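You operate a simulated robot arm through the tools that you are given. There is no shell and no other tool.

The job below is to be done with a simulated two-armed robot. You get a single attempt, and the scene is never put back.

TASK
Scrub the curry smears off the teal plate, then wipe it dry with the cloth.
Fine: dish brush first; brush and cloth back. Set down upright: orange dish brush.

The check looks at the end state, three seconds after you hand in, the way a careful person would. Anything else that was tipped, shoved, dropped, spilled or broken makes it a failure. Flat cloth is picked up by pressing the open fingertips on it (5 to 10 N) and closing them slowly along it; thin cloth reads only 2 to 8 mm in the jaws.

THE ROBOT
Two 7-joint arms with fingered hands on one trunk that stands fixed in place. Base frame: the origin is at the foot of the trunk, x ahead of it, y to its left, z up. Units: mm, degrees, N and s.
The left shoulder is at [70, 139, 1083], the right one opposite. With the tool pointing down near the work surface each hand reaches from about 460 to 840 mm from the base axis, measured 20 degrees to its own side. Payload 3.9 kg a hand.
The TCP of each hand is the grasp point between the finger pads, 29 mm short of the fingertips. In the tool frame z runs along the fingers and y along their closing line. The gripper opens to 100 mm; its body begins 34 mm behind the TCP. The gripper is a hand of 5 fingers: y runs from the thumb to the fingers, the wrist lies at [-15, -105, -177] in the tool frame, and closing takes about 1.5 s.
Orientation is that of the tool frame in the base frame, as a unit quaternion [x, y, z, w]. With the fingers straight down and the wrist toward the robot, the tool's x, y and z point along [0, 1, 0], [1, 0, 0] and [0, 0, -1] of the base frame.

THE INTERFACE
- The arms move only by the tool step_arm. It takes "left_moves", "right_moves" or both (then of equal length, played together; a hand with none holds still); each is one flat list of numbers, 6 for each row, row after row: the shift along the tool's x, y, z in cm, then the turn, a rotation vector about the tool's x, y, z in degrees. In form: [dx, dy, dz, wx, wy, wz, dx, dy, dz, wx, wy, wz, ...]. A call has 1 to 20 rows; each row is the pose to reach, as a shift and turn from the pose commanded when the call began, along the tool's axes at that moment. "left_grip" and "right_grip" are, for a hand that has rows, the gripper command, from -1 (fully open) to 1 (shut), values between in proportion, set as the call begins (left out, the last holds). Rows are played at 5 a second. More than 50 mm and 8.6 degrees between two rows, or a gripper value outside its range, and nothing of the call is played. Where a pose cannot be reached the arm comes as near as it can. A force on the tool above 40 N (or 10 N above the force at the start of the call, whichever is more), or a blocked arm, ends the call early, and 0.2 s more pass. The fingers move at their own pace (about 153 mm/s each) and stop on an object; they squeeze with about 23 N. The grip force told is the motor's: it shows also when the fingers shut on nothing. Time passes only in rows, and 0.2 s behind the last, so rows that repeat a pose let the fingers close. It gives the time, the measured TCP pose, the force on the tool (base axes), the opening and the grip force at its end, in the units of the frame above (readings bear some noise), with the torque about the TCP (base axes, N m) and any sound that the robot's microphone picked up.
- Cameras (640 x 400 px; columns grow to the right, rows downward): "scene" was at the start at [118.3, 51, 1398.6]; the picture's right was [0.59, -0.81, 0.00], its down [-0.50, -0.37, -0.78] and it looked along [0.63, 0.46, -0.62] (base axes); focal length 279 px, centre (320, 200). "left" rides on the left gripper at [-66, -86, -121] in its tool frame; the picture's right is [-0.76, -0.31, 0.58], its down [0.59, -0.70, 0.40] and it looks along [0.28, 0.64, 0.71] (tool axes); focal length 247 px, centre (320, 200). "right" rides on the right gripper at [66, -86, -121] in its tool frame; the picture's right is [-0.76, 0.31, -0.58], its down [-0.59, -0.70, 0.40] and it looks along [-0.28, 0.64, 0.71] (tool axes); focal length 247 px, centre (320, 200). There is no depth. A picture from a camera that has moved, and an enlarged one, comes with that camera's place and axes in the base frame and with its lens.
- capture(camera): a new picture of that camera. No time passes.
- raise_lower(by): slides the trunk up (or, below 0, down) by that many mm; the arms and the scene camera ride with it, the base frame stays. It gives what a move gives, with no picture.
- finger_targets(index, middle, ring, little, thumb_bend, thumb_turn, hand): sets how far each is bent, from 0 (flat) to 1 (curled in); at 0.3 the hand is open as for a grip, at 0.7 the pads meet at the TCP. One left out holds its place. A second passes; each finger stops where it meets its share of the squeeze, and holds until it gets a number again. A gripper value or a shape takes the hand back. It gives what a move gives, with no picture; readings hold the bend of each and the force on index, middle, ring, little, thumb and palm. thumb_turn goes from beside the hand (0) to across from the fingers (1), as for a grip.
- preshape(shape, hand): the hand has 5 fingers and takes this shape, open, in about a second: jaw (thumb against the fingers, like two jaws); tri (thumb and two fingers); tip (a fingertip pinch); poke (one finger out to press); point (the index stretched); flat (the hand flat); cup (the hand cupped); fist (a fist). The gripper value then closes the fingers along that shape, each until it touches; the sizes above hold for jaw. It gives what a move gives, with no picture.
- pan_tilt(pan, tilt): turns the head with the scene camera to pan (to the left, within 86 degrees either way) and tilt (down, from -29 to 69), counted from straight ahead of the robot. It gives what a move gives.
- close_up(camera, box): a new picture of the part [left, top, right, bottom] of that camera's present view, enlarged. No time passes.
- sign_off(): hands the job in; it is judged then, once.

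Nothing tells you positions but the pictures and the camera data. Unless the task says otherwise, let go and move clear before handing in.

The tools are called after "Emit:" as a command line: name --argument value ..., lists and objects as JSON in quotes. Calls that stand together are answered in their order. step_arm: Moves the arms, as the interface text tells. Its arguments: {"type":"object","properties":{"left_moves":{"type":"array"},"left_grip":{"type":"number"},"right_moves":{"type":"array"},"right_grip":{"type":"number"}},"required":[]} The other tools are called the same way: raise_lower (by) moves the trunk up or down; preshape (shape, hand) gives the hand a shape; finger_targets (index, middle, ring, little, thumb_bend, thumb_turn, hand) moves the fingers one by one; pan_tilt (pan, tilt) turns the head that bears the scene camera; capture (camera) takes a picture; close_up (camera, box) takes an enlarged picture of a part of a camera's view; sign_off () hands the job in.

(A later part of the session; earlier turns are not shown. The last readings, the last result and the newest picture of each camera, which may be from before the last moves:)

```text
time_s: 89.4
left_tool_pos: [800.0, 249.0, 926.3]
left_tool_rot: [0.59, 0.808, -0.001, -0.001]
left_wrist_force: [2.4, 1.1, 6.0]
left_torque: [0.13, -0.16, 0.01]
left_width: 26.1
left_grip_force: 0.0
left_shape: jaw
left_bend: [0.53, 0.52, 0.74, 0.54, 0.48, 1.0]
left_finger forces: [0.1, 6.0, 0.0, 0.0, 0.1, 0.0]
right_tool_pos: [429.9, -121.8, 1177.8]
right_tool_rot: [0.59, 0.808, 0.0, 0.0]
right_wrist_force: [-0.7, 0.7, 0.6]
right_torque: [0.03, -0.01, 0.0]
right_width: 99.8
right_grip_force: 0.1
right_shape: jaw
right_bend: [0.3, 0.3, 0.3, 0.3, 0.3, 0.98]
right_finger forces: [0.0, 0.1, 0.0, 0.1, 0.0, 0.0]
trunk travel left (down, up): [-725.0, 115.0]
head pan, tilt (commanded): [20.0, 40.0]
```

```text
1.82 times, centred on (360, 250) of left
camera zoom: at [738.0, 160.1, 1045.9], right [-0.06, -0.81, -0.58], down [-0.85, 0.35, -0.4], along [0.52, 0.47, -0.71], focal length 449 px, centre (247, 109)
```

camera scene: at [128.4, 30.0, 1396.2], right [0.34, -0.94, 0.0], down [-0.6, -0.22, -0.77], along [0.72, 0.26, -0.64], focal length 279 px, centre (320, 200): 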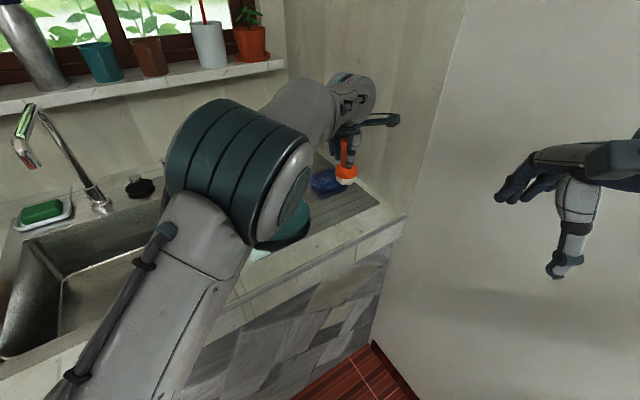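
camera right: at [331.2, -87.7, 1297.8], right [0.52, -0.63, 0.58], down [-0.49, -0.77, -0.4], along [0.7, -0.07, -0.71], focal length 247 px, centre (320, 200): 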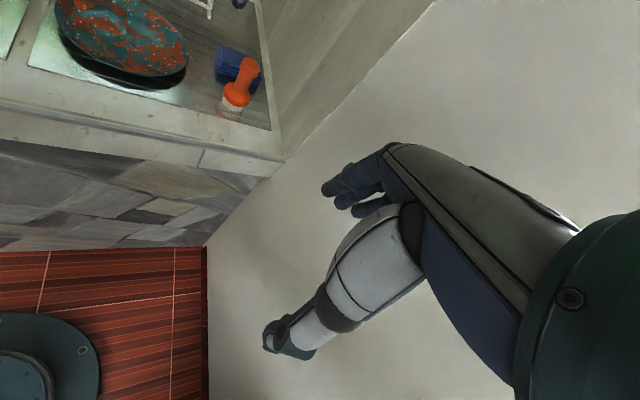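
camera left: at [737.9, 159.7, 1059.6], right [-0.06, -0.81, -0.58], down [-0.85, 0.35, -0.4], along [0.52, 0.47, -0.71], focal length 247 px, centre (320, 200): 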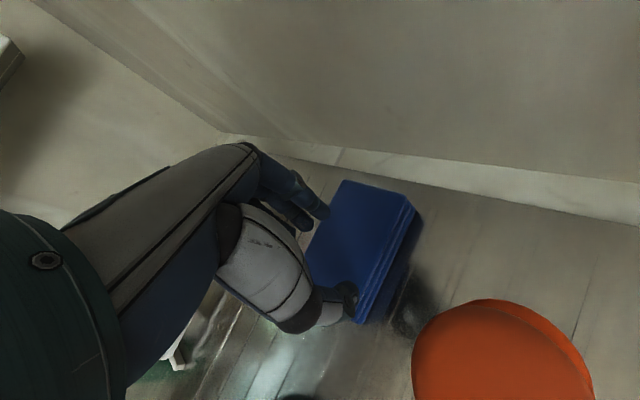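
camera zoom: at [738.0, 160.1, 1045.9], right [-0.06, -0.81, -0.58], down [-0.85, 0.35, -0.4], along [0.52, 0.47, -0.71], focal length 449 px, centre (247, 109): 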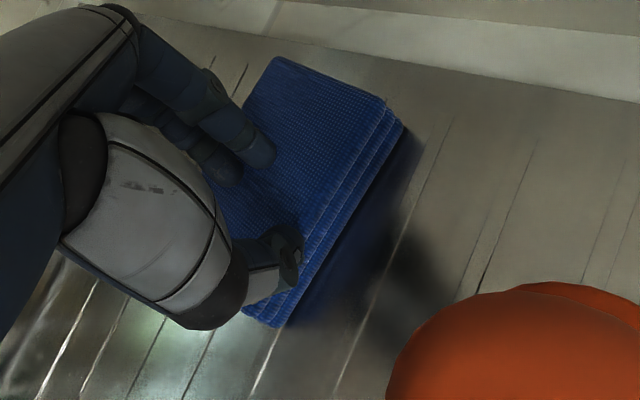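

Emit:
step_arm --left_moves '[0, 0, 0, 0, 0, 0, 0, 0, 0, 0, 0, 0]' --left_grip 0.7

Emit:
step_arm --left_moves '[0, 0, 0, 0, 0, 0, 0, 0, 0, 0, 0, 0]' --left_grip 1

Emit:
close_up --camera "left" --box '[240, 140, 480, 360]'

```text
time_s: 90.0
left_tool_pos: [799.8, 247.6, 924.5]
left_tool_rot: [0.589, 0.808, -0.001, -0.003]
left_wrist_force: [0.1, -0.5, 0.1]
left_torque: [0.02, 0.03, -0.01]
left_width: 0.9
left_grip_force: 23.1
left_shape: jaw
left_bend: [0.7, 0.74, 0.7, 0.7, 0.76, 1.0]
left_finger forces: [0.0, 0.1, 0.0, 0.0, 0.0, 0.0]
right_tool_pos: [430.6, -121.1, 1177.1]
right_tool_rot: [0.589, 0.808, 0.0, 0.001]
right_wrist_force: [0.9, -0.6, 0.0]
right_torque: [0.01, 0.02, -0.01]
right_width: 99.6
right_grip_force: 0.0
right_shape: jaw
right_bend: [0.3, 0.3, 0.3, 0.3, 0.3, 0.98]
right_finger forces: [0.0, 0.0, 0.0, 0.0, 0.1, 0.0]
trunk travel left (down, up): [-725.0, 115.0]
head pan, tilt (commanded): [20.0, 40.0]
```

```text
time_s: 90.6
left_tool_pos: [799.1, 248.8, 926.2]
left_tool_rot: [0.589, 0.808, -0.001, 0.001]
left_wrist_force: [0.6, 0.5, 0.0]
left_torque: [0.04, -0.02, -0.04]
left_width: 1.3
left_grip_force: 22.7
left_shape: jaw
left_bend: [0.7, 0.74, 0.7, 0.7, 0.76, 1.0]
left_finger forces: [0.0, 0.0, 0.0, 0.1, 0.0, 0.0]
right_tool_pos: [430.4, -121.4, 1177.4]
right_tool_rot: [0.589, 0.808, 0.0, 0.0]
right_wrist_force: [-0.9, -0.7, -0.2]
right_torque: [-0.04, -0.01, -0.01]
right_width: 99.5
right_grip_force: 0.1
right_shape: jaw
right_bend: [0.3, 0.3, 0.3, 0.3, 0.3, 0.98]
right_finger forces: [0.0, 0.1, 0.0, 0.1, 0.0, 0.1]
trunk travel left (down, up): [-725.0, 115.0]
head pan, tilt (commanded): [20.0, 40.0]
```

```text
1.82 times, centred on (360, 250) of left
camera zoom: at [738.6, 160.4, 1045.4], right [-0.06, -0.81, -0.58], down [-0.85, 0.35, -0.4], along [0.52, 0.47, -0.71], focal length 449 px, centre (247, 109)
```

zoom: 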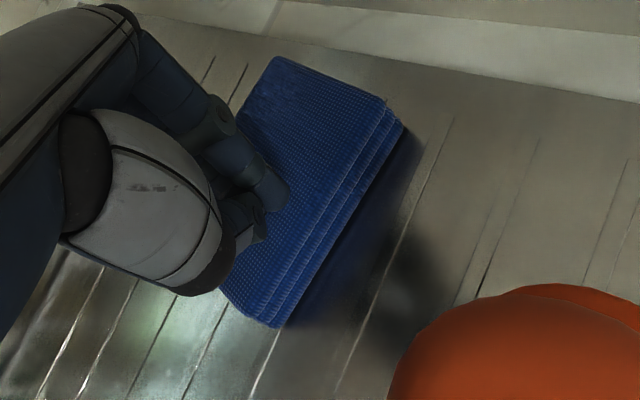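

The stack behaves like a firm block and the top pinch doesn't lift it, so I'll grip it by its long sides instead. I'll retreat a little, open, and turn the hand so the closing line crosses the cloth's short side.

Emit:
step_arm --left_moves '[0, 0, -2.0, 0, 0, 0, 0, 0, -5.0, 0, 0, 0, 1.0, -0.9, -7.5, 0, 0, 0, 2.5, -2.2, -7.5, 0, 0, 0, 4.04, -3.43, -7.5, 0, 0, 0, 4.04, -3.43, -7.5, 0, 0, 0]'

Emit:
step_arm --left_moves '[0, 0, 0, 0, 0, -7, 0, 0, 0, 0, 0, -14, 0, 0, 0, 0, 0, -21, 0, 0, 0, 0, 0, -28, 0, 0, 0, 0, 0, -34, 0, 0, 0, 0, 0, -34]' --left_grip -1

Emit:
capture --camera "left"

Emit:
capture --camera "scene"

```text
time_s: 92.0
left_tool_pos: [754.1, 277.1, 1002.0]
left_tool_rot: [0.59, 0.808, 0.0, 0.0]
left_wrist_force: [0.5, 0.0, 0.1]
left_torque: [-0.02, 0.02, 0.03]
left_width: 1.2
left_grip_force: 23.1
left_shape: jaw
left_bend: [0.7, 0.74, 0.7, 0.7, 0.76, 1.0]
left_finger forces: [0.0, 0.0, 0.0, 0.0, 0.0, 0.1]
right_tool_pos: [431.3, -121.2, 1176.6]
right_tool_rot: [0.589, 0.808, 0.0, 0.0]
right_wrist_force: [-0.5, 0.7, -0.5]
right_torque: [0.02, 0.02, -0.03]
right_width: 99.6
right_grip_force: 0.0
right_shape: jaw
right_bend: [0.3, 0.3, 0.3, 0.3, 0.3, 0.98]
right_finger forces: [0.1, 0.0, 0.1, 0.1, 0.0, 0.1]
trunk travel left (down, up): [-725.0, 115.0]
head pan, tilt (commanded): [20.0, 40.0]
```

```text
time_s: 93.4
left_tool_pos: [751.6, 276.0, 1001.6]
left_tool_rot: [0.327, 0.945, 0.0, 0.0]
left_wrist_force: [-1.3, 0.2, -0.1]
left_torque: [0.01, 0.02, 0.0]
left_width: 100.0
left_grip_force: 0.1
left_shape: jaw
left_bend: [0.3, 0.3, 0.3, 0.3, 0.3, 0.98]
left_finger forces: [0.0, 0.0, 0.1, 0.0, 0.0, 0.0]
right_tool_pos: [430.2, -121.8, 1176.5]
right_tool_rot: [0.589, 0.808, 0.0, 0.0]
right_wrist_force: [-0.3, 0.4, 0.1]
right_torque: [0.02, -0.04, -0.01]
right_width: 99.8
right_grip_force: 0.1
right_shape: jaw
right_bend: [0.3, 0.3, 0.3, 0.3, 0.3, 0.98]
right_finger forces: [0.0, 0.0, 0.0, 0.0, 0.0, 0.0]
trunk travel left (down, up): [-725.0, 115.0]
head pan, tilt (commanded): [20.0, 40.0]
```

```text
taken
camera left: at [751.7, 168.8, 1120.4], right [0.41, -0.71, -0.58], down [-0.9, -0.19, -0.4], along [0.17, 0.68, -0.71], focal length 247 px, centre (320, 200)
```

left: 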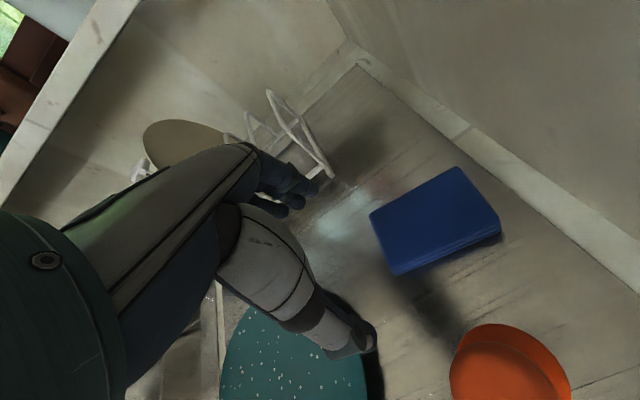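

```text
taken
camera scene: at [128.6, 29.0, 1396.2], right [0.34, -0.94, 0.0], down [-0.6, -0.22, -0.77], along [0.72, 0.26, -0.64], focal length 279 px, centre (320, 200)
```

scene: 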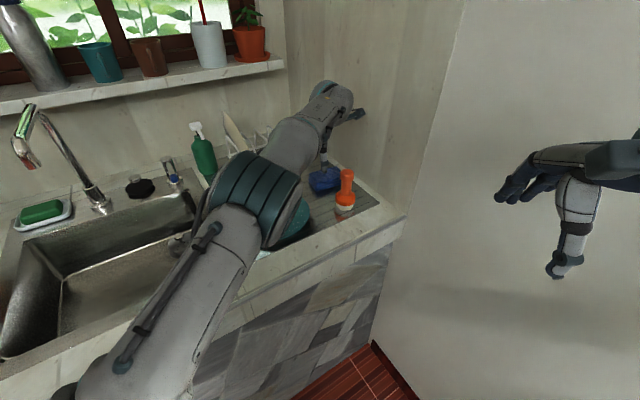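

Emit:
close_up --camera "left" --box '[340, 150, 540, 300]'

```text
2.67 times, centred on (440, 225) of left
camera zoom: at [751.7, 168.8, 1120.4], right [0.41, -0.71, -0.58], down [-0.9, -0.19, -0.4], along [0.17, 0.68, -0.71], focal length 659 px, centre (0, 133)
```

zoom: 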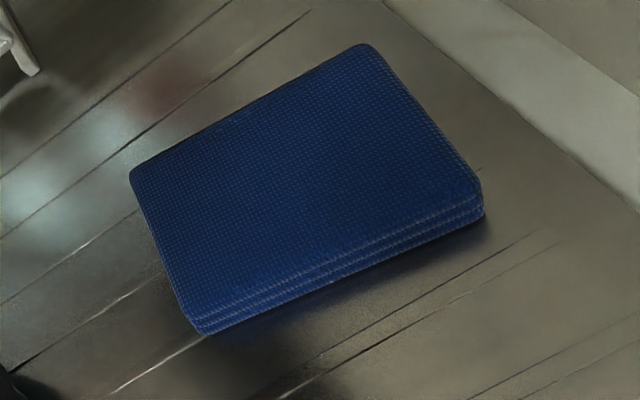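

Emit:
close_up --camera "left" --box '[420, 290, 600, 400]'

Emit:
close_up --camera "right" --box '[200, 20, 280, 100]'

Emit:
close_up --camera "scene" --box '[290, 130, 390, 220]'

```text
3.56 times, centred on (510, 345) of left
camera zoom: at [751.7, 168.8, 1120.4], right [0.41, -0.71, -0.58], down [-0.9, -0.19, -0.4], along [0.17, 0.68, -0.71], focal length 878 px, centre (-356, -316)
```

zoom: 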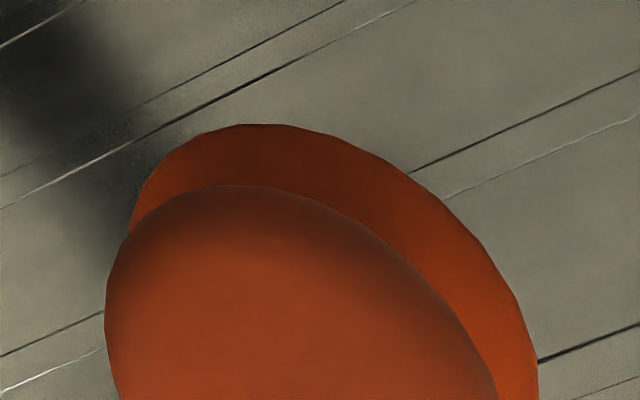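

```text
5.00 times, centred on (240, 60) of right
camera zoom: at [328.9, -86.6, 1298.6], right [0.52, -0.63, 0.58], down [-0.49, -0.78, -0.4], along [0.7, -0.07, -0.71], focal length 1235 px, centre (720, 900)
```

zoom: 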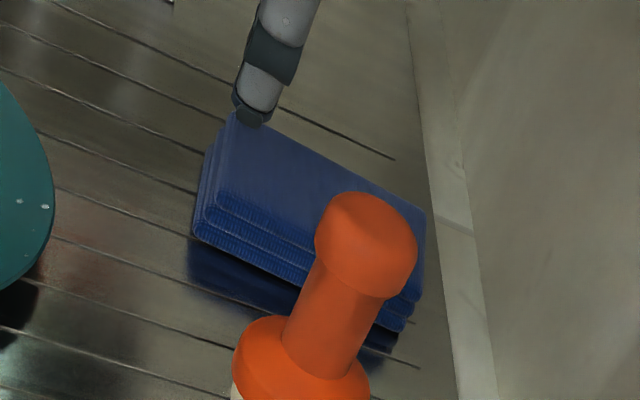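

```text
4.44 times, centred on (340, 175) of scene
camera zoom: at [128.6, 29.0, 1396.2], right [0.34, -0.94, 0.0], down [-0.6, -0.22, -0.77], along [0.72, 0.26, -0.64], focal length 1239 px, centre (231, 311)
```

zoom: 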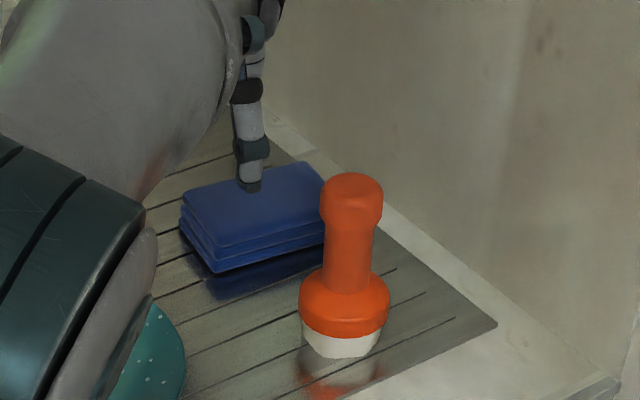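

The cloth is now at about (813, 250) with its short side at about 47°. I'll fine-tune the yaw and lean the hand 20° along the cloth's long side so the wrist stays in reach while the closing line stays level.

Emit:
step_arm --left_moves '[0, 0, 0, 0, 0, 4.3, 0, 0, 0, 0, 0, 4.3]'

Emit:
step_arm --left_moves '[0, 0, 0, 0, -7, 0, 0, 0, 0, 0, -14, 0, 0, 0, 0, 0, -20, 0, 0, 0, 0, 0, -20, 0]'

Emit:
capture --camera "left"

Emit:
close_up --camera "scene" --box '[270, 80, 400, 220]'

Emit:
close_up --camera "right" --box '[180, 0, 300, 100]'

```text
time_s: 94.0
left_tool_pos: [753.1, 277.2, 1001.7]
left_tool_rot: [0.363, 0.932, 0.0, 0.0]
left_wrist_force: [-0.8, -0.7, 0.8]
left_torque: [0.01, 0.0, 0.01]
left_width: 100.0
left_grip_force: 0.1
left_shape: jaw
left_bend: [0.3, 0.3, 0.3, 0.3, 0.3, 0.98]
left_finger forces: [0.0, 0.0, 0.1, 0.1, 0.1, 0.1]
right_tool_pos: [430.5, -120.9, 1177.8]
right_tool_rot: [0.589, 0.808, 0.0, 0.0]
right_wrist_force: [0.2, -0.4, 1.1]
right_torque: [0.0, 0.02, -0.01]
right_width: 99.8
right_grip_force: 0.1
right_shape: jaw
right_bend: [0.3, 0.3, 0.3, 0.3, 0.3, 0.98]
right_finger forces: [0.1, 0.1, 0.0, 0.1, 0.0, 0.0]
trunk travel left (down, up): [-725.0, 115.0]
head pan, tilt (commanded): [20.0, 40.0]
```

```text
time_s: 95.0
left_tool_pos: [753.2, 276.1, 1000.3]
left_tool_rot: [0.357, 0.918, -0.064, 0.163]
left_wrist_force: [-0.5, -1.3, 0.1]
left_torque: [0.0, 0.01, -0.03]
left_width: 99.8
left_grip_force: 0.1
left_shape: jaw
left_bend: [0.3, 0.3, 0.3, 0.3, 0.3, 0.98]
left_finger forces: [0.0, 0.0, 0.0, 0.0, 0.0, 0.1]
right_tool_pos: [430.5, -122.7, 1179.5]
right_tool_rot: [0.589, 0.808, 0.0, 0.0]
right_wrist_force: [0.1, 0.2, 0.0]
right_torque: [0.03, 0.01, 0.02]
right_width: 99.9
right_grip_force: 0.0
right_shape: jaw
right_bend: [0.3, 0.3, 0.3, 0.3, 0.3, 0.98]
right_finger forces: [0.0, 0.0, 0.1, 0.0, 0.1, 0.0]
trunk travel left (down, up): [-725.0, 115.0]
head pan, tilt (commanded): [20.0, 40.0]
```

```text
taken
camera left: at [711.0, 199.7, 1135.8], right [0.46, -0.84, -0.28], down [-0.78, -0.24, -0.58], along [0.42, 0.49, -0.77], focal length 247 px, centre (320, 200)
```

left: 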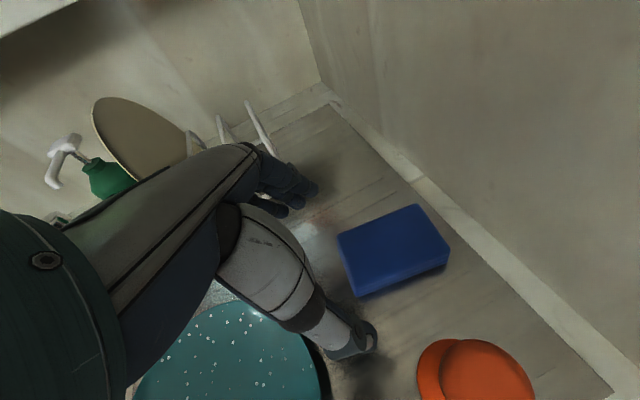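

```text
2.86 times, centred on (335, 150) of scene
camera zoom: at [129.0, 28.8, 1396.2], right [0.34, -0.94, 0.0], down [-0.6, -0.22, -0.77], along [0.72, 0.26, -0.64], focal length 796 px, centre (277, 343)
```

zoom: 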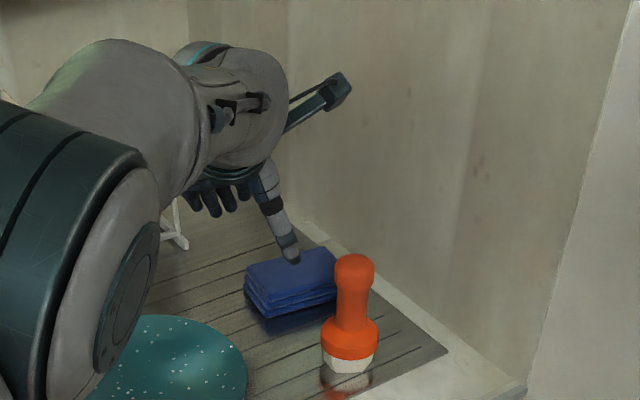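

```text
4.00 times, centred on (240, 50) of right
camera zoom: at [329.3, -86.8, 1298.5], right [0.52, -0.63, 0.58], down [-0.49, -0.78, -0.4], along [0.7, -0.07, -0.71], focal length 988 px, centre (640, 800)
```

zoom: 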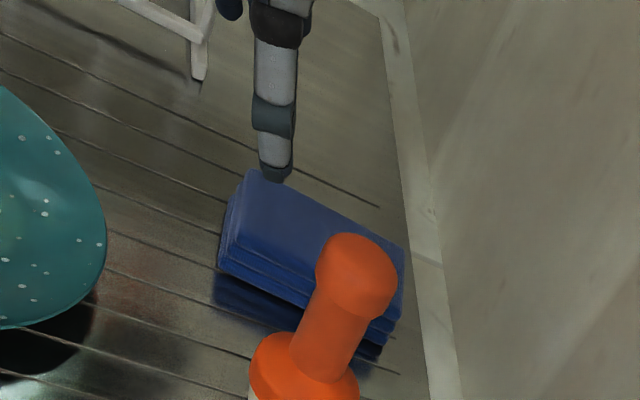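

Emit:
close_up --camera "left" --box '[320, 190, 540, 400]'

```text
1.90 times, centred on (430, 295) of left
camera zoom: at [711.0, 199.7, 1135.8], right [0.46, -0.84, -0.28], down [-0.78, -0.24, -0.58], along [0.42, 0.49, -0.77], focal length 470 px, centre (110, 19)
```

zoom: 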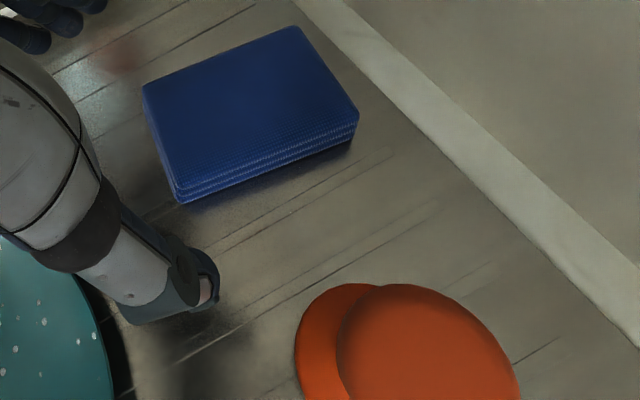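

Emit:
step_arm --left_moves '[-1.1, 0.7, 2.2, 0, 0, 0, -2.2, 1.45, 4.4, 0, 0, 0, -3.32, 2.18, 6.64, 0, 0, 0, -3.32, 2.18, 6.64, 0, 0, 0]'

Emit:
capture --camera "left"

Emit:
close_up --camera "scene" --box '[270, 80, 400, 220]'

Emit:
close_up --camera "right" --box '[180, 0, 300, 100]'

```text
time_s: 96.0
left_tool_pos: [807.0, 256.8, 950.4]
left_tool_rot: [0.357, 0.918, -0.063, 0.162]
left_wrist_force: [-0.2, -0.7, -0.2]
left_torque: [0.01, 0.0, 0.0]
left_width: 99.6
left_grip_force: 0.0
left_shape: jaw
left_bend: [0.3, 0.3, 0.3, 0.3, 0.3, 0.98]
left_finger forces: [0.0, 0.0, 0.0, 0.0, 0.0, 0.1]
right_tool_pos: [429.9, -121.3, 1178.5]
right_tool_rot: [0.589, 0.808, 0.001, 0.0]
right_wrist_force: [-0.2, 0.5, 0.9]
right_torque: [0.0, -0.01, 0.0]
right_width: 99.6
right_grip_force: 0.0
right_shape: jaw
right_bend: [0.3, 0.3, 0.3, 0.3, 0.3, 0.98]
right_finger forces: [0.0, 0.0, 0.1, 0.0, 0.0, 0.0]
trunk travel left (down, up): [-725.0, 115.0]
head pan, tilt (commanded): [20.0, 40.0]
```

```text
taken
camera left: at [764.9, 179.1, 1084.8], right [0.46, -0.84, -0.28], down [-0.78, -0.24, -0.58], along [0.42, 0.49, -0.77], focal length 247 px, centre (320, 200)
```

left: 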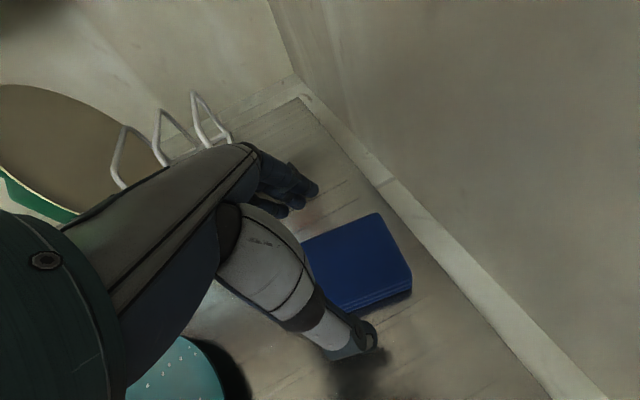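

```text
2.86 times, centred on (335, 150) of scene
camera zoom: at [128.2, 28.9, 1396.3], right [0.34, -0.94, 0.0], down [-0.6, -0.22, -0.77], along [0.72, 0.26, -0.64], focal length 796 px, centre (277, 343)
```

zoom: 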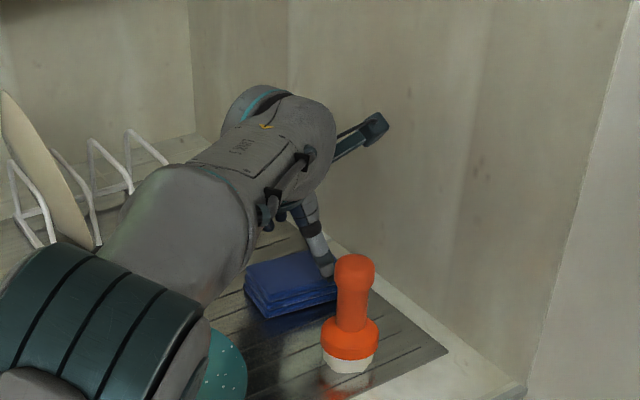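

```text
4.00 times, centred on (240, 50) of right
camera zoom: at [328.5, -86.8, 1298.7], right [0.52, -0.63, 0.58], down [-0.49, -0.78, -0.4], along [0.7, -0.07, -0.71], focal length 988 px, centre (640, 800)
```

zoom: 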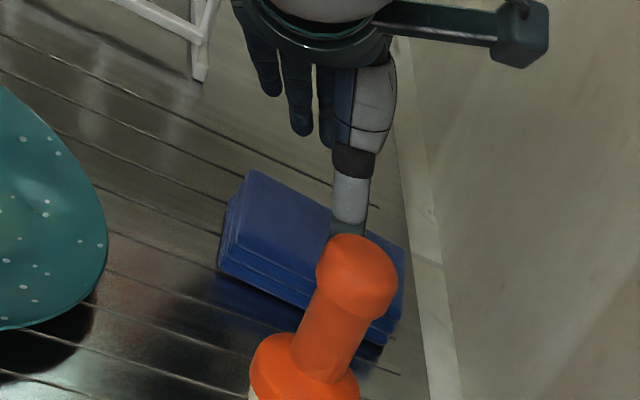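

Emit:
close_up --camera "left" --box '[280, 190, 440, 350]'

```text
2.50 times, centred on (360, 270) of left
camera zoom: at [764.9, 179.1, 1084.8], right [0.46, -0.84, -0.28], down [-0.78, -0.24, -0.58], along [0.42, 0.49, -0.77], focal length 617 px, centre (220, 25)
```

zoom: 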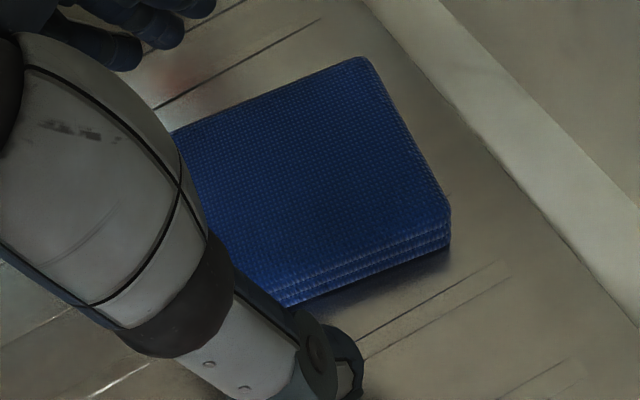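

The hand straddles the cloth. I'll descend in steps, watching the force.

Emit:
step_arm --left_moves '[0.35, 0, 0.94, 0, 0, 0, 0.69, 0, 1.88, 0, 0, 0, 0.86, 0, 2.35, 0, 0, 0, 0.86, 0, 2.35, 0, 0, 0]'

Emit:
close_up --camera "right" --box '[180, 0, 300, 100]'

Emit:
close_up --camera "left" --box '[240, 150, 440, 370]'

```text
time_s: 97.0
left_tool_pos: [807.8, 256.0, 925.5]
left_tool_rot: [0.357, 0.918, -0.063, 0.162]
left_wrist_force: [-0.2, 0.7, -1.2]
left_torque: [0.0, -0.01, 0.03]
left_width: 100.0
left_grip_force: 0.1
left_shape: jaw
left_bend: [0.3, 0.3, 0.3, 0.3, 0.3, 0.98]
left_finger forces: [0.0, 0.0, 0.1, 0.0, 0.0, 0.0]
right_tool_pos: [430.5, -121.2, 1178.4]
right_tool_rot: [0.59, 0.807, 0.0, 0.0]
right_wrist_force: [-0.8, -0.8, 0.4]
right_torque: [-0.05, 0.02, 0.03]
right_width: 99.5
right_grip_force: 0.1
right_shape: jaw
right_bend: [0.3, 0.3, 0.3, 0.3, 0.3, 0.98]
right_finger forces: [0.0, 0.0, 0.0, 0.0, 0.0, 0.0]
trunk travel left (down, up): [-725.0, 115.0]
head pan, tilt (commanded): [20.0, 40.0]
```

```text
4.00 times, centred on (240, 50) of right
camera zoom: at [329.0, -86.6, 1298.6], right [0.52, -0.63, 0.58], down [-0.49, -0.78, -0.4], along [0.7, -0.07, -0.71], focal length 988 px, centre (640, 800)
```

zoom: 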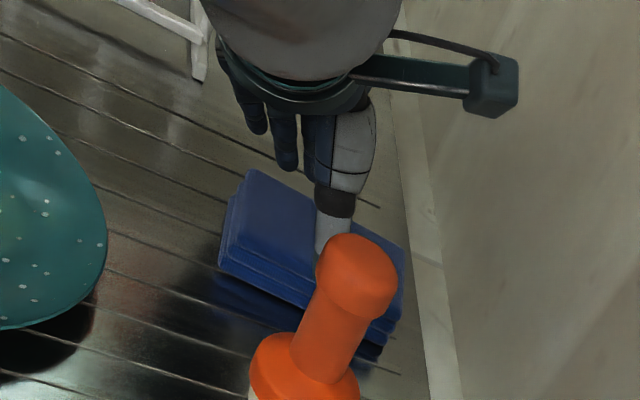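

```text
1.82 times, centred on (340, 260) of left
camera zoom: at [764.5, 179.4, 1059.4], right [0.46, -0.84, -0.28], down [-0.78, -0.24, -0.58], along [0.42, 0.49, -0.77], focal length 449 px, centre (284, 91)
```

zoom: 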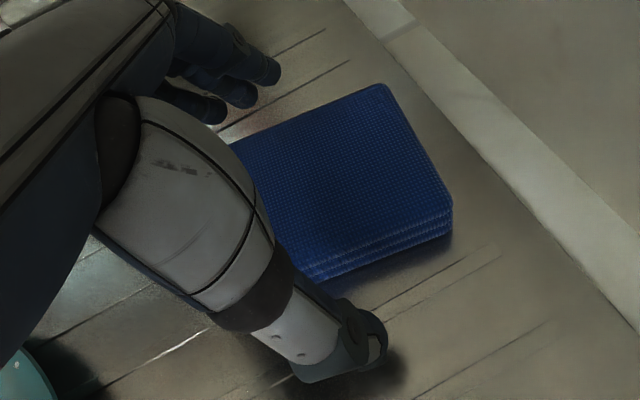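

Emit:
step_arm --left_moves '[0.17, 0, 0.47, 0, 0, 0, 0.28, 0, 0.75, 0, 0, 0, 0.28, 0, 0.75, 0, 0, 0]'

Emit:
step_arm --left_moves '[0.07, 0, 0.19, 0, 0, 0, 0.14, 0, 0.38, 0, 0, 0, 0.14, 0, 0.38, 0, 0, 0]'

```text
time_s: 97.8
left_tool_pos: [807.5, 256.1, 916.7]
left_tool_rot: [0.357, 0.918, -0.063, 0.162]
left_wrist_force: [-0.4, 0.2, 0.4]
left_torque: [0.02, 0.03, 0.01]
left_width: 100.0
left_grip_force: 0.2
left_shape: jaw
left_bend: [0.3, 0.3, 0.3, 0.3, 0.3, 0.98]
left_finger forces: [0.1, 0.1, 0.1, 0.1, 0.1, 0.0]
right_tool_pos: [430.6, -121.2, 1178.2]
right_tool_rot: [0.589, 0.808, 0.001, 0.0]
right_wrist_force: [0.1, -0.2, -0.2]
right_torque: [-0.01, 0.05, 0.0]
right_width: 99.9
right_grip_force: 0.1
right_shape: jaw
right_bend: [0.3, 0.3, 0.3, 0.3, 0.3, 0.98]
right_finger forces: [0.0, 0.0, 0.0, 0.0, 0.0, 0.1]
trunk travel left (down, up): [-725.0, 115.0]
head pan, tilt (commanded): [20.0, 40.0]
```

```text
time_s: 98.6
left_tool_pos: [807.3, 255.5, 912.4]
left_tool_rot: [0.356, 0.918, -0.064, 0.162]
left_wrist_force: [-0.5, 0.2, -0.2]
left_torque: [0.0, 0.0, 0.0]
left_width: 100.0
left_grip_force: 0.1
left_shape: jaw
left_bend: [0.3, 0.3, 0.3, 0.3, 0.3, 0.98]
left_finger forces: [0.0, 0.0, 0.0, 0.0, 0.1, 0.0]
right_tool_pos: [430.7, -120.4, 1177.9]
right_tool_rot: [0.589, 0.808, 0.0, 0.0]
right_wrist_force: [-0.3, 0.0, -0.7]
right_torque: [-0.01, 0.02, 0.0]
right_width: 100.0
right_grip_force: 0.0
right_shape: jaw
right_bend: [0.3, 0.3, 0.3, 0.3, 0.3, 0.98]
right_finger forces: [0.0, 0.0, 0.0, 0.0, 0.0, 0.0]
trunk travel left (down, up): [-725.0, 115.0]
head pan, tilt (commanded): [20.0, 40.0]
```

Emit:
close_up --camera "left" --box '[240, 150, 440, 370]'

Emit:
close_up --camera "right" --box '[200, 20, 280, 100]'

Emit:
close_up --camera "scene" --box '[290, 130, 390, 220]'

```text
1.82 times, centred on (340, 260) of left
camera zoom: at [764.9, 179.3, 1048.0], right [0.46, -0.84, -0.28], down [-0.78, -0.24, -0.58], along [0.42, 0.49, -0.77], focal length 449 px, centre (284, 91)
```

zoom: 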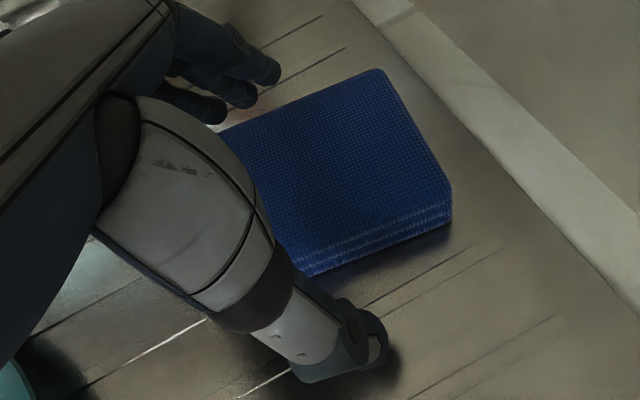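

```text
5.00 times, centred on (240, 60) of right
camera zoom: at [329.1, -86.6, 1298.6], right [0.52, -0.63, 0.58], down [-0.49, -0.78, -0.4], along [0.7, -0.07, -0.71], focal length 1235 px, centre (720, 900)
```

zoom: 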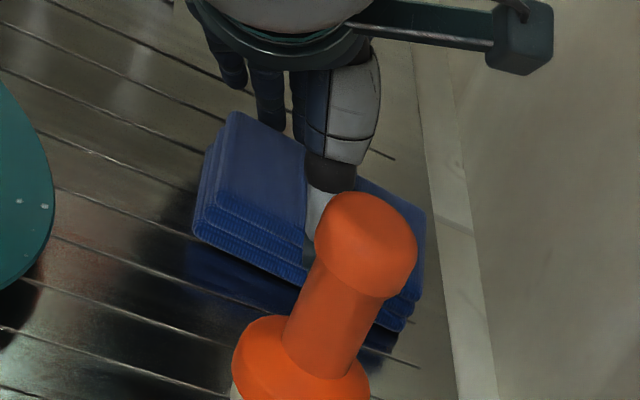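

```text
4.44 times, centred on (340, 175) of scene
camera zoom: at [128.8, 29.1, 1396.2], right [0.34, -0.94, 0.0], down [-0.6, -0.22, -0.77], along [0.72, 0.26, -0.64], focal length 1239 px, centre (231, 311)
```

zoom: 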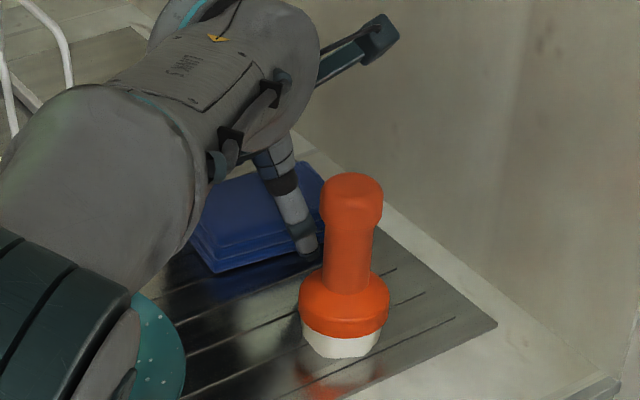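

The thumb is in front of the cloth's long side and the fingers are behind it, all close to the board. I'll close on it.

Emit:
step_arm --left_moves '[0, 0, 0, 0, 0, 0, 0, 0, 0, 0, 0, 0, 0, 0, 0, 0, 0, 0, 0, 0, 0, 0, 0, 0, 0, 0, 0, 0, 0, 0, 0, 0, 0, 0, 0, 0, 0, 0, 0, 0, 0, 0]' --left_grip 1

Emit:
close_up --camera "left" --box '[240, 150, 440, 370]'

Emit:
close_up --camera "right" --box '[200, 20, 280, 100]'

Emit:
close_up --camera "scene" --box '[290, 130, 390, 220]'

```text
time_s: 100.2
left_tool_pos: [808.0, 257.2, 912.8]
left_tool_rot: [0.357, 0.918, -0.064, 0.162]
left_wrist_force: [-0.2, -0.2, 0.4]
left_torque: [0.01, 0.0, -0.03]
left_width: 60.7
left_grip_force: 23.5
left_shape: jaw
left_bend: [0.4, 0.38, 0.73, 0.45, 0.31, 0.99]
left_finger forces: [11.7, 5.6, 2.7, 1.3, 21.0, 0.1]
right_tool_pos: [429.2, -121.1, 1179.0]
right_tool_rot: [0.589, 0.808, -0.001, 0.0]
right_wrist_force: [-1.0, -0.7, 0.2]
right_torque: [0.0, 0.0, -0.02]
right_width: 99.6
right_grip_force: 0.1
right_shape: jaw
right_bend: [0.3, 0.3, 0.3, 0.3, 0.3, 0.98]
right_finger forces: [0.0, 0.0, 0.0, 0.0, 0.0, 0.0]
trunk travel left (down, up): [-725.0, 115.0]
head pan, tilt (commanded): [20.0, 40.0]
```

```text
1.82 times, centred on (340, 260) of left
camera zoom: at [765.0, 179.3, 1048.0], right [0.46, -0.84, -0.28], down [-0.78, -0.24, -0.58], along [0.42, 0.49, -0.77], focal length 449 px, centre (284, 91)
```

zoom: 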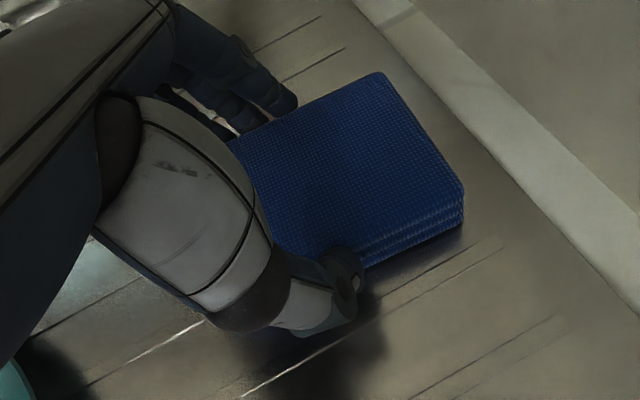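

```text
5.00 times, centred on (240, 60) of right
camera zoom: at [329.2, -86.5, 1298.5], right [0.52, -0.63, 0.58], down [-0.49, -0.78, -0.4], along [0.7, -0.07, -0.71], focal length 1235 px, centre (720, 900)
```

zoom: 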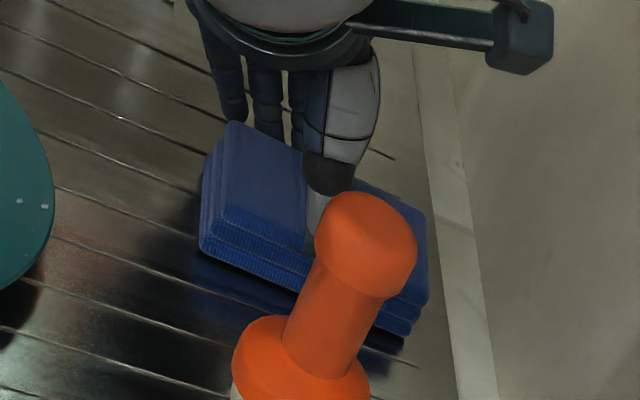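

```text
4.44 times, centred on (340, 175) of scene
camera zoom: at [128.9, 29.1, 1396.2], right [0.34, -0.94, 0.0], down [-0.6, -0.22, -0.77], along [0.72, 0.26, -0.64], focal length 1239 px, centre (231, 311)
```

zoom: 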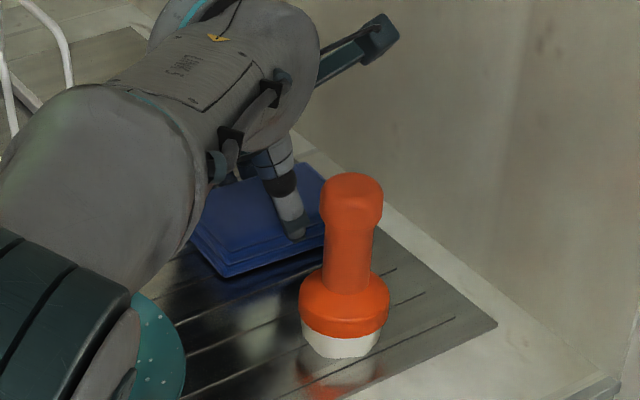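

All fingers bear on the cloth at 61 mm width. I'll lift it a little and check it comes along.

Emit:
step_arm --left_moves '[-0.17, 0, -0.47, 0, 0, 0, -0.52, 0, -1.41, 0, 0, 0, -1.04, 0, -2.82, 0, 0, 0, -1.04, 0, -2.82, 0, 0, 0]'

Emit:
close_up --camera "left" --box '[240, 150, 440, 370]'

Emit:
close_up --camera "right" --box '[200, 20, 280, 100]'

Emit:
close_up --camera "scene" --box '[290, 130, 390, 220]'

```text
time_s: 101.2
left_tool_pos: [807.8, 257.2, 941.6]
left_tool_rot: [0.357, 0.918, -0.064, 0.161]
left_wrist_force: [-0.1, -0.2, -0.1]
left_torque: [-0.02, 0.02, 0.01]
left_width: 60.5
left_grip_force: 23.4
left_shape: jaw
left_bend: [0.4, 0.38, 0.73, 0.45, 0.31, 0.99]
left_finger forces: [11.6, 5.4, 2.6, 1.3, 21.0, 0.0]
right_tool_pos: [430.7, -120.3, 1177.0]
right_tool_rot: [0.589, 0.808, 0.001, 0.0]
right_wrist_force: [-0.7, 0.3, -0.4]
right_torque: [0.01, 0.01, 0.0]
right_width: 99.8
right_grip_force: 0.1
right_shape: jaw
right_bend: [0.3, 0.3, 0.3, 0.3, 0.3, 0.98]
right_finger forces: [0.1, 0.0, 0.1, 0.0, 0.1, 0.1]
trunk travel left (down, up): [-725.0, 115.0]
head pan, tilt (commanded): [20.0, 40.0]
```

```text
1.82 times, centred on (340, 260) of left
camera zoom: at [766.0, 180.6, 1077.5], right [0.46, -0.84, -0.28], down [-0.78, -0.24, -0.58], along [0.42, 0.49, -0.77], focal length 449 px, centre (284, 91)
```

zoom: 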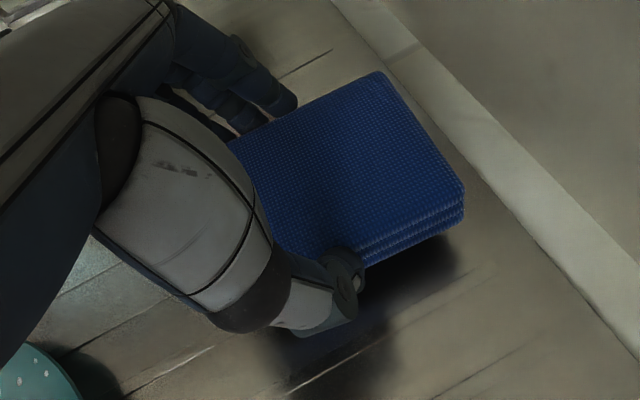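

```text
5.00 times, centred on (240, 60) of right
camera zoom: at [329.5, -86.5, 1298.4], right [0.52, -0.63, 0.58], down [-0.49, -0.78, -0.4], along [0.7, -0.07, -0.71], focal length 1235 px, centre (720, 900)
```

zoom: 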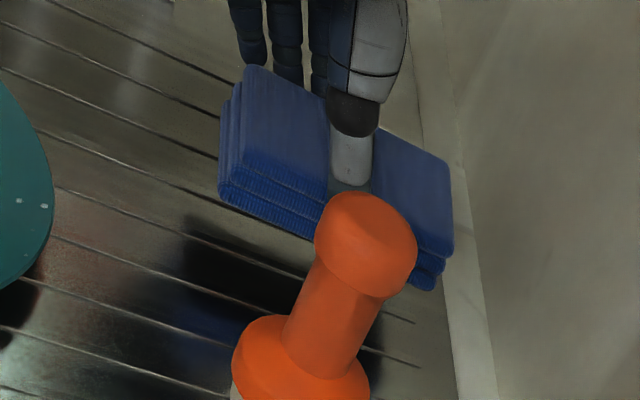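

```text
4.44 times, centred on (340, 175) of scene
camera zoom: at [129.2, 29.2, 1396.2], right [0.34, -0.94, 0.0], down [-0.6, -0.22, -0.77], along [0.72, 0.26, -0.64], focal length 1239 px, centre (231, 311)
```

zoom: 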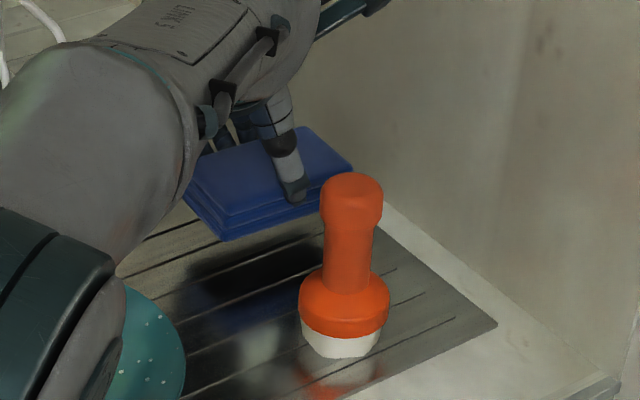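

The cloth is in hand and level. I'll carry it, staying level, over the plate.

Emit:
step_arm --left_moves '[0.4, -0.46, -1.64, 0, 0, 0, 2.64, -1.75, -3.95, 0, 0, 0, 6.09, -3.36, -5.22, 0, 0, 0, 9.56, -4.97, -6.49, 0, 0, 0, 12.96, -6.65, -7.73, 0, 0, 0, 16.48, -8.33, -9.03, 0, 0, 0, 20.02, -10.01, -10.32, 0, 0, 0, 20.02, -10.01, -10.32, 0, 0, 0]'

Emit:
capture --camera "left"

Emit:
capture --camera "scene"

Emit:
close_up --camera "scene" --box '[220, 120, 340, 260]'

Emit:
close_up --camera "right" --box '[30, 0, 230, 100]'

```text
time_s: 103.0
left_tool_pos: [576.2, 331.2, 971.3]
left_tool_rot: [0.357, 0.918, -0.063, 0.162]
left_wrist_force: [0.6, -0.6, -1.1]
left_torque: [0.0, 0.0, 0.03]
left_width: 60.4
left_grip_force: 23.3
left_shape: jaw
left_bend: [0.4, 0.38, 0.73, 0.45, 0.31, 0.99]
left_finger forces: [11.5, 5.4, 2.6, 1.4, 20.8, 0.1]
right_tool_pos: [431.9, -120.8, 1176.5]
right_tool_rot: [0.589, 0.808, -0.001, -0.001]
right_wrist_force: [-0.1, -0.5, 0.8]
right_torque: [0.04, 0.03, -0.01]
right_width: 99.7
right_grip_force: 0.2
right_shape: jaw
right_bend: [0.3, 0.3, 0.3, 0.3, 0.3, 0.98]
right_finger forces: [0.0, 0.0, 0.0, 0.0, 0.1, 0.0]
trunk travel left (down, up): [-725.0, 115.0]
head pan, tilt (commanded): [20.0, 40.0]
```

```text
taken
camera left: at [534.1, 254.6, 1106.8], right [0.46, -0.84, -0.28], down [-0.78, -0.24, -0.58], along [0.42, 0.49, -0.77], focal length 247 px, centre (320, 200)
```

left: 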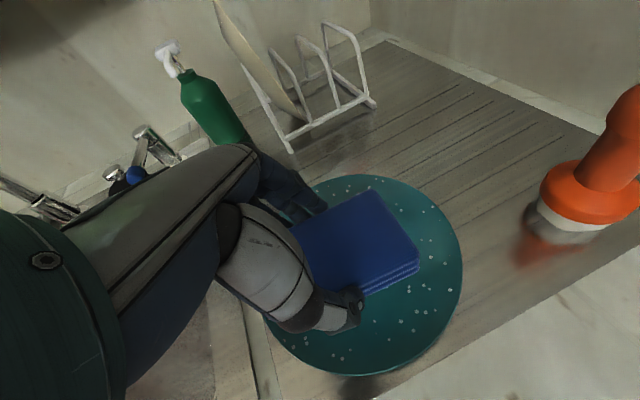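

```text
taken
camera scene: at [130.1, 28.7, 1396.1], right [0.34, -0.94, 0.0], down [-0.6, -0.22, -0.77], along [0.72, 0.26, -0.64], focal length 279 px, centre (320, 200)
```

scene: 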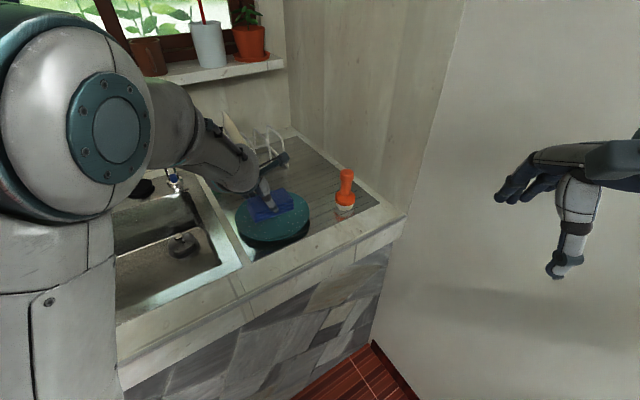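

```text
2.86 times, centred on (280, 190) of scene
camera zoom: at [130.1, 28.7, 1396.1], right [0.34, -0.94, 0.0], down [-0.6, -0.22, -0.77], along [0.72, 0.26, -0.64], focal length 796 px, centre (434, 229)
```

zoom: 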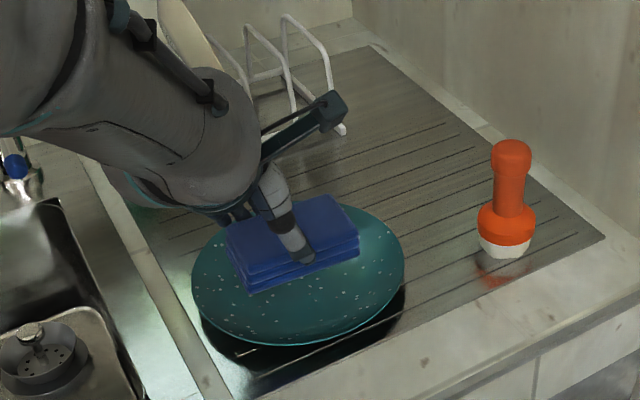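

```text
3.20 times, centred on (130, 50) of right
camera zoom: at [330.3, -86.9, 1298.2], right [0.52, -0.63, 0.58], down [-0.49, -0.78, -0.4], along [0.7, -0.07, -0.71], focal length 790 px, centre (928, 680)
```

zoom: 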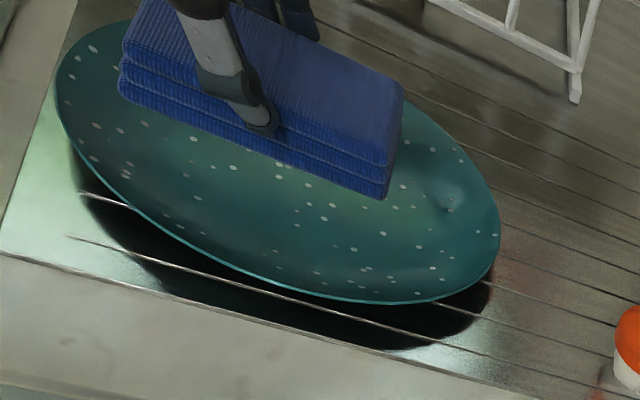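

Cloth is over the plate centre. I'll lower it to the surface by feel.

Emit:
step_arm --left_moves '[0.69, 0, 1.88, 0, 0, 0, 1.31, 0, 3.57, 0, 0, 0, 1.59, 0, 4.32, 0, 0, 0, 1.59, 0, 4.32, 0, 0, 0]'

Emit:
step_arm --left_moves '[0.07, 0, 0.19, 0, 0, 0, 0.14, 0, 0.38, 0, 0, 0, 0.14, 0, 0.38, 0, 0, 0]'

Emit:
close_up --camera "right" --box '[30, 0, 230, 100]'

```text
time_s: 104.0
left_tool_pos: [576.3, 334.1, 926.2]
left_tool_rot: [0.357, 0.918, -0.062, 0.163]
left_wrist_force: [2.5, 0.5, 4.1]
left_torque: [0.03, 0.19, 0.03]
left_width: 60.8
left_grip_force: 22.8
left_shape: jaw
left_bend: [0.39, 0.38, 0.74, 0.45, 0.31, 0.98]
left_finger forces: [13.1, 5.5, 2.7, 1.7, 21.4, 0.1]
right_tool_pos: [430.7, -121.2, 1177.6]
right_tool_rot: [0.588, 0.809, 0.001, 0.001]
right_wrist_force: [0.1, -0.1, -0.3]
right_torque: [0.02, -0.01, 0.03]
right_width: 99.6
right_grip_force: 0.0
right_shape: jaw
right_bend: [0.3, 0.3, 0.3, 0.3, 0.3, 0.98]
right_finger forces: [0.0, 0.0, 0.1, 0.0, 0.0, 0.0]
trunk travel left (down, up): [-725.0, 115.0]
head pan, tilt (commanded): [20.0, 40.0]
```

```text
time_s: 104.8
left_tool_pos: [575.7, 333.6, 923.6]
left_tool_rot: [0.357, 0.918, -0.061, 0.163]
left_wrist_force: [0.9, 1.5, 10.6]
left_torque: [-0.14, 0.25, -0.07]
left_width: 60.8
left_grip_force: 22.4
left_shape: jaw
left_bend: [0.39, 0.38, 0.74, 0.46, 0.31, 0.97]
left_finger forces: [14.3, 6.3, 2.8, 1.6, 23.1, 0.0]
right_tool_pos: [428.3, -121.6, 1178.3]
right_tool_rot: [0.589, 0.808, 0.001, 0.0]
right_wrist_force: [0.0, 0.1, -0.3]
right_torque: [0.02, -0.01, 0.04]
right_width: 99.8
right_grip_force: 0.1
right_shape: jaw
right_bend: [0.3, 0.3, 0.3, 0.3, 0.3, 0.98]
right_finger forces: [0.1, 0.0, 0.0, 0.1, 0.1, 0.0]
trunk travel left (down, up): [-725.0, 115.0]
head pan, tilt (commanded): [20.0, 40.0]
```

```text
3.20 times, centred on (130, 50) of right
camera zoom: at [327.9, -87.1, 1299.0], right [0.52, -0.63, 0.58], down [-0.49, -0.78, -0.4], along [0.7, -0.07, -0.71], focal length 790 px, centre (928, 680)
```

zoom: 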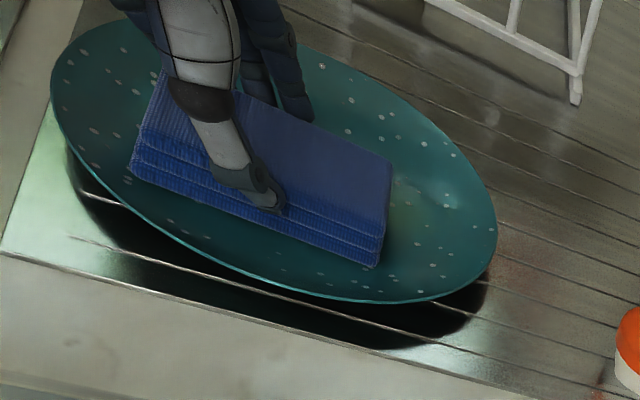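

Contact is made at about 10 N, with the cloth bearing on the plate. I'll ease slightly and wipe with short strokes in both directions.

Emit:
step_arm --left_moves '[-0.03, 0.8, -0.09, 0, 0, 0, -0.03, 1.6, -0.09, 0, 0, 0, -0.03, 0.8, -0.09, 0, 0, 0, -0.03, 0, -0.09, 0, 0, 0, -0.03, -0.8, -0.09, 0, 0, 0, -0.03, -1.6, -0.09, 0, 0, 0, -0.03, -0.8, -0.09, 0, 0, 0, -0.03, 0, -0.09, 0, 0, 0]'

Emit:
close_up --camera "scene" --box '[230, 150, 310, 240]'

Emit:
close_up --camera "right" --box '[30, 0, 230, 100]'

```text
time_s: 106.6
left_tool_pos: [575.8, 334.8, 921.9]
left_tool_rot: [0.357, 0.918, -0.063, 0.161]
left_wrist_force: [0.0, -0.3, -0.3]
left_torque: [-0.02, -0.01, -0.02]
left_width: 60.3
left_grip_force: 22.8
left_shape: jaw
left_bend: [0.39, 0.39, 0.74, 0.47, 0.31, 0.97]
left_finger forces: [12.0, 5.5, 3.2, 1.4, 22.3, 0.0]
right_tool_pos: [431.0, -121.4, 1177.7]
right_tool_rot: [0.589, 0.808, 0.0, 0.0]
right_wrist_force: [-0.8, 0.2, 0.1]
right_torque: [0.02, 0.03, 0.02]
right_width: 99.8
right_grip_force: 0.0
right_shape: jaw
right_bend: [0.3, 0.3, 0.3, 0.3, 0.3, 0.98]
right_finger forces: [0.1, 0.0, 0.1, 0.1, 0.0, 0.1]
trunk travel left (down, up): [-725.0, 115.0]
head pan, tilt (commanded): [20.0, 40.0]
```

```text
4.44 times, centred on (270, 195) of scene
camera zoom: at [129.0, 29.3, 1396.2], right [0.34, -0.94, 0.0], down [-0.6, -0.22, -0.77], along [0.72, 0.26, -0.64], focal length 1239 px, centre (542, 222)
```

zoom: 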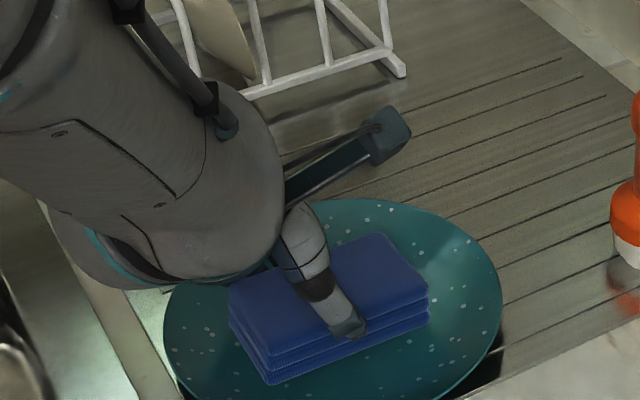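

```text
3.20 times, centred on (130, 50) of right
camera zoom: at [329.2, -86.3, 1298.5], right [0.52, -0.63, 0.58], down [-0.49, -0.78, -0.4], along [0.7, -0.07, -0.71], focal length 790 px, centre (928, 680)
```

zoom: 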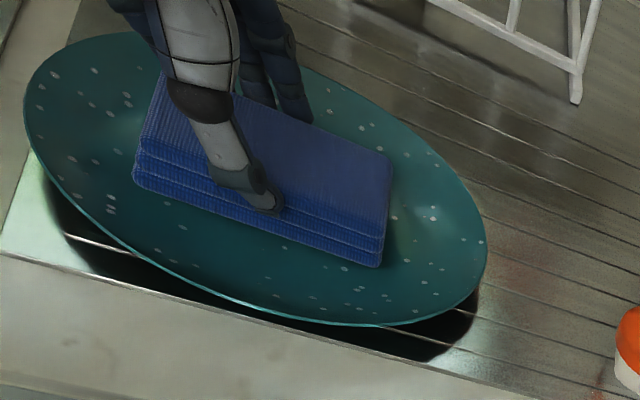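

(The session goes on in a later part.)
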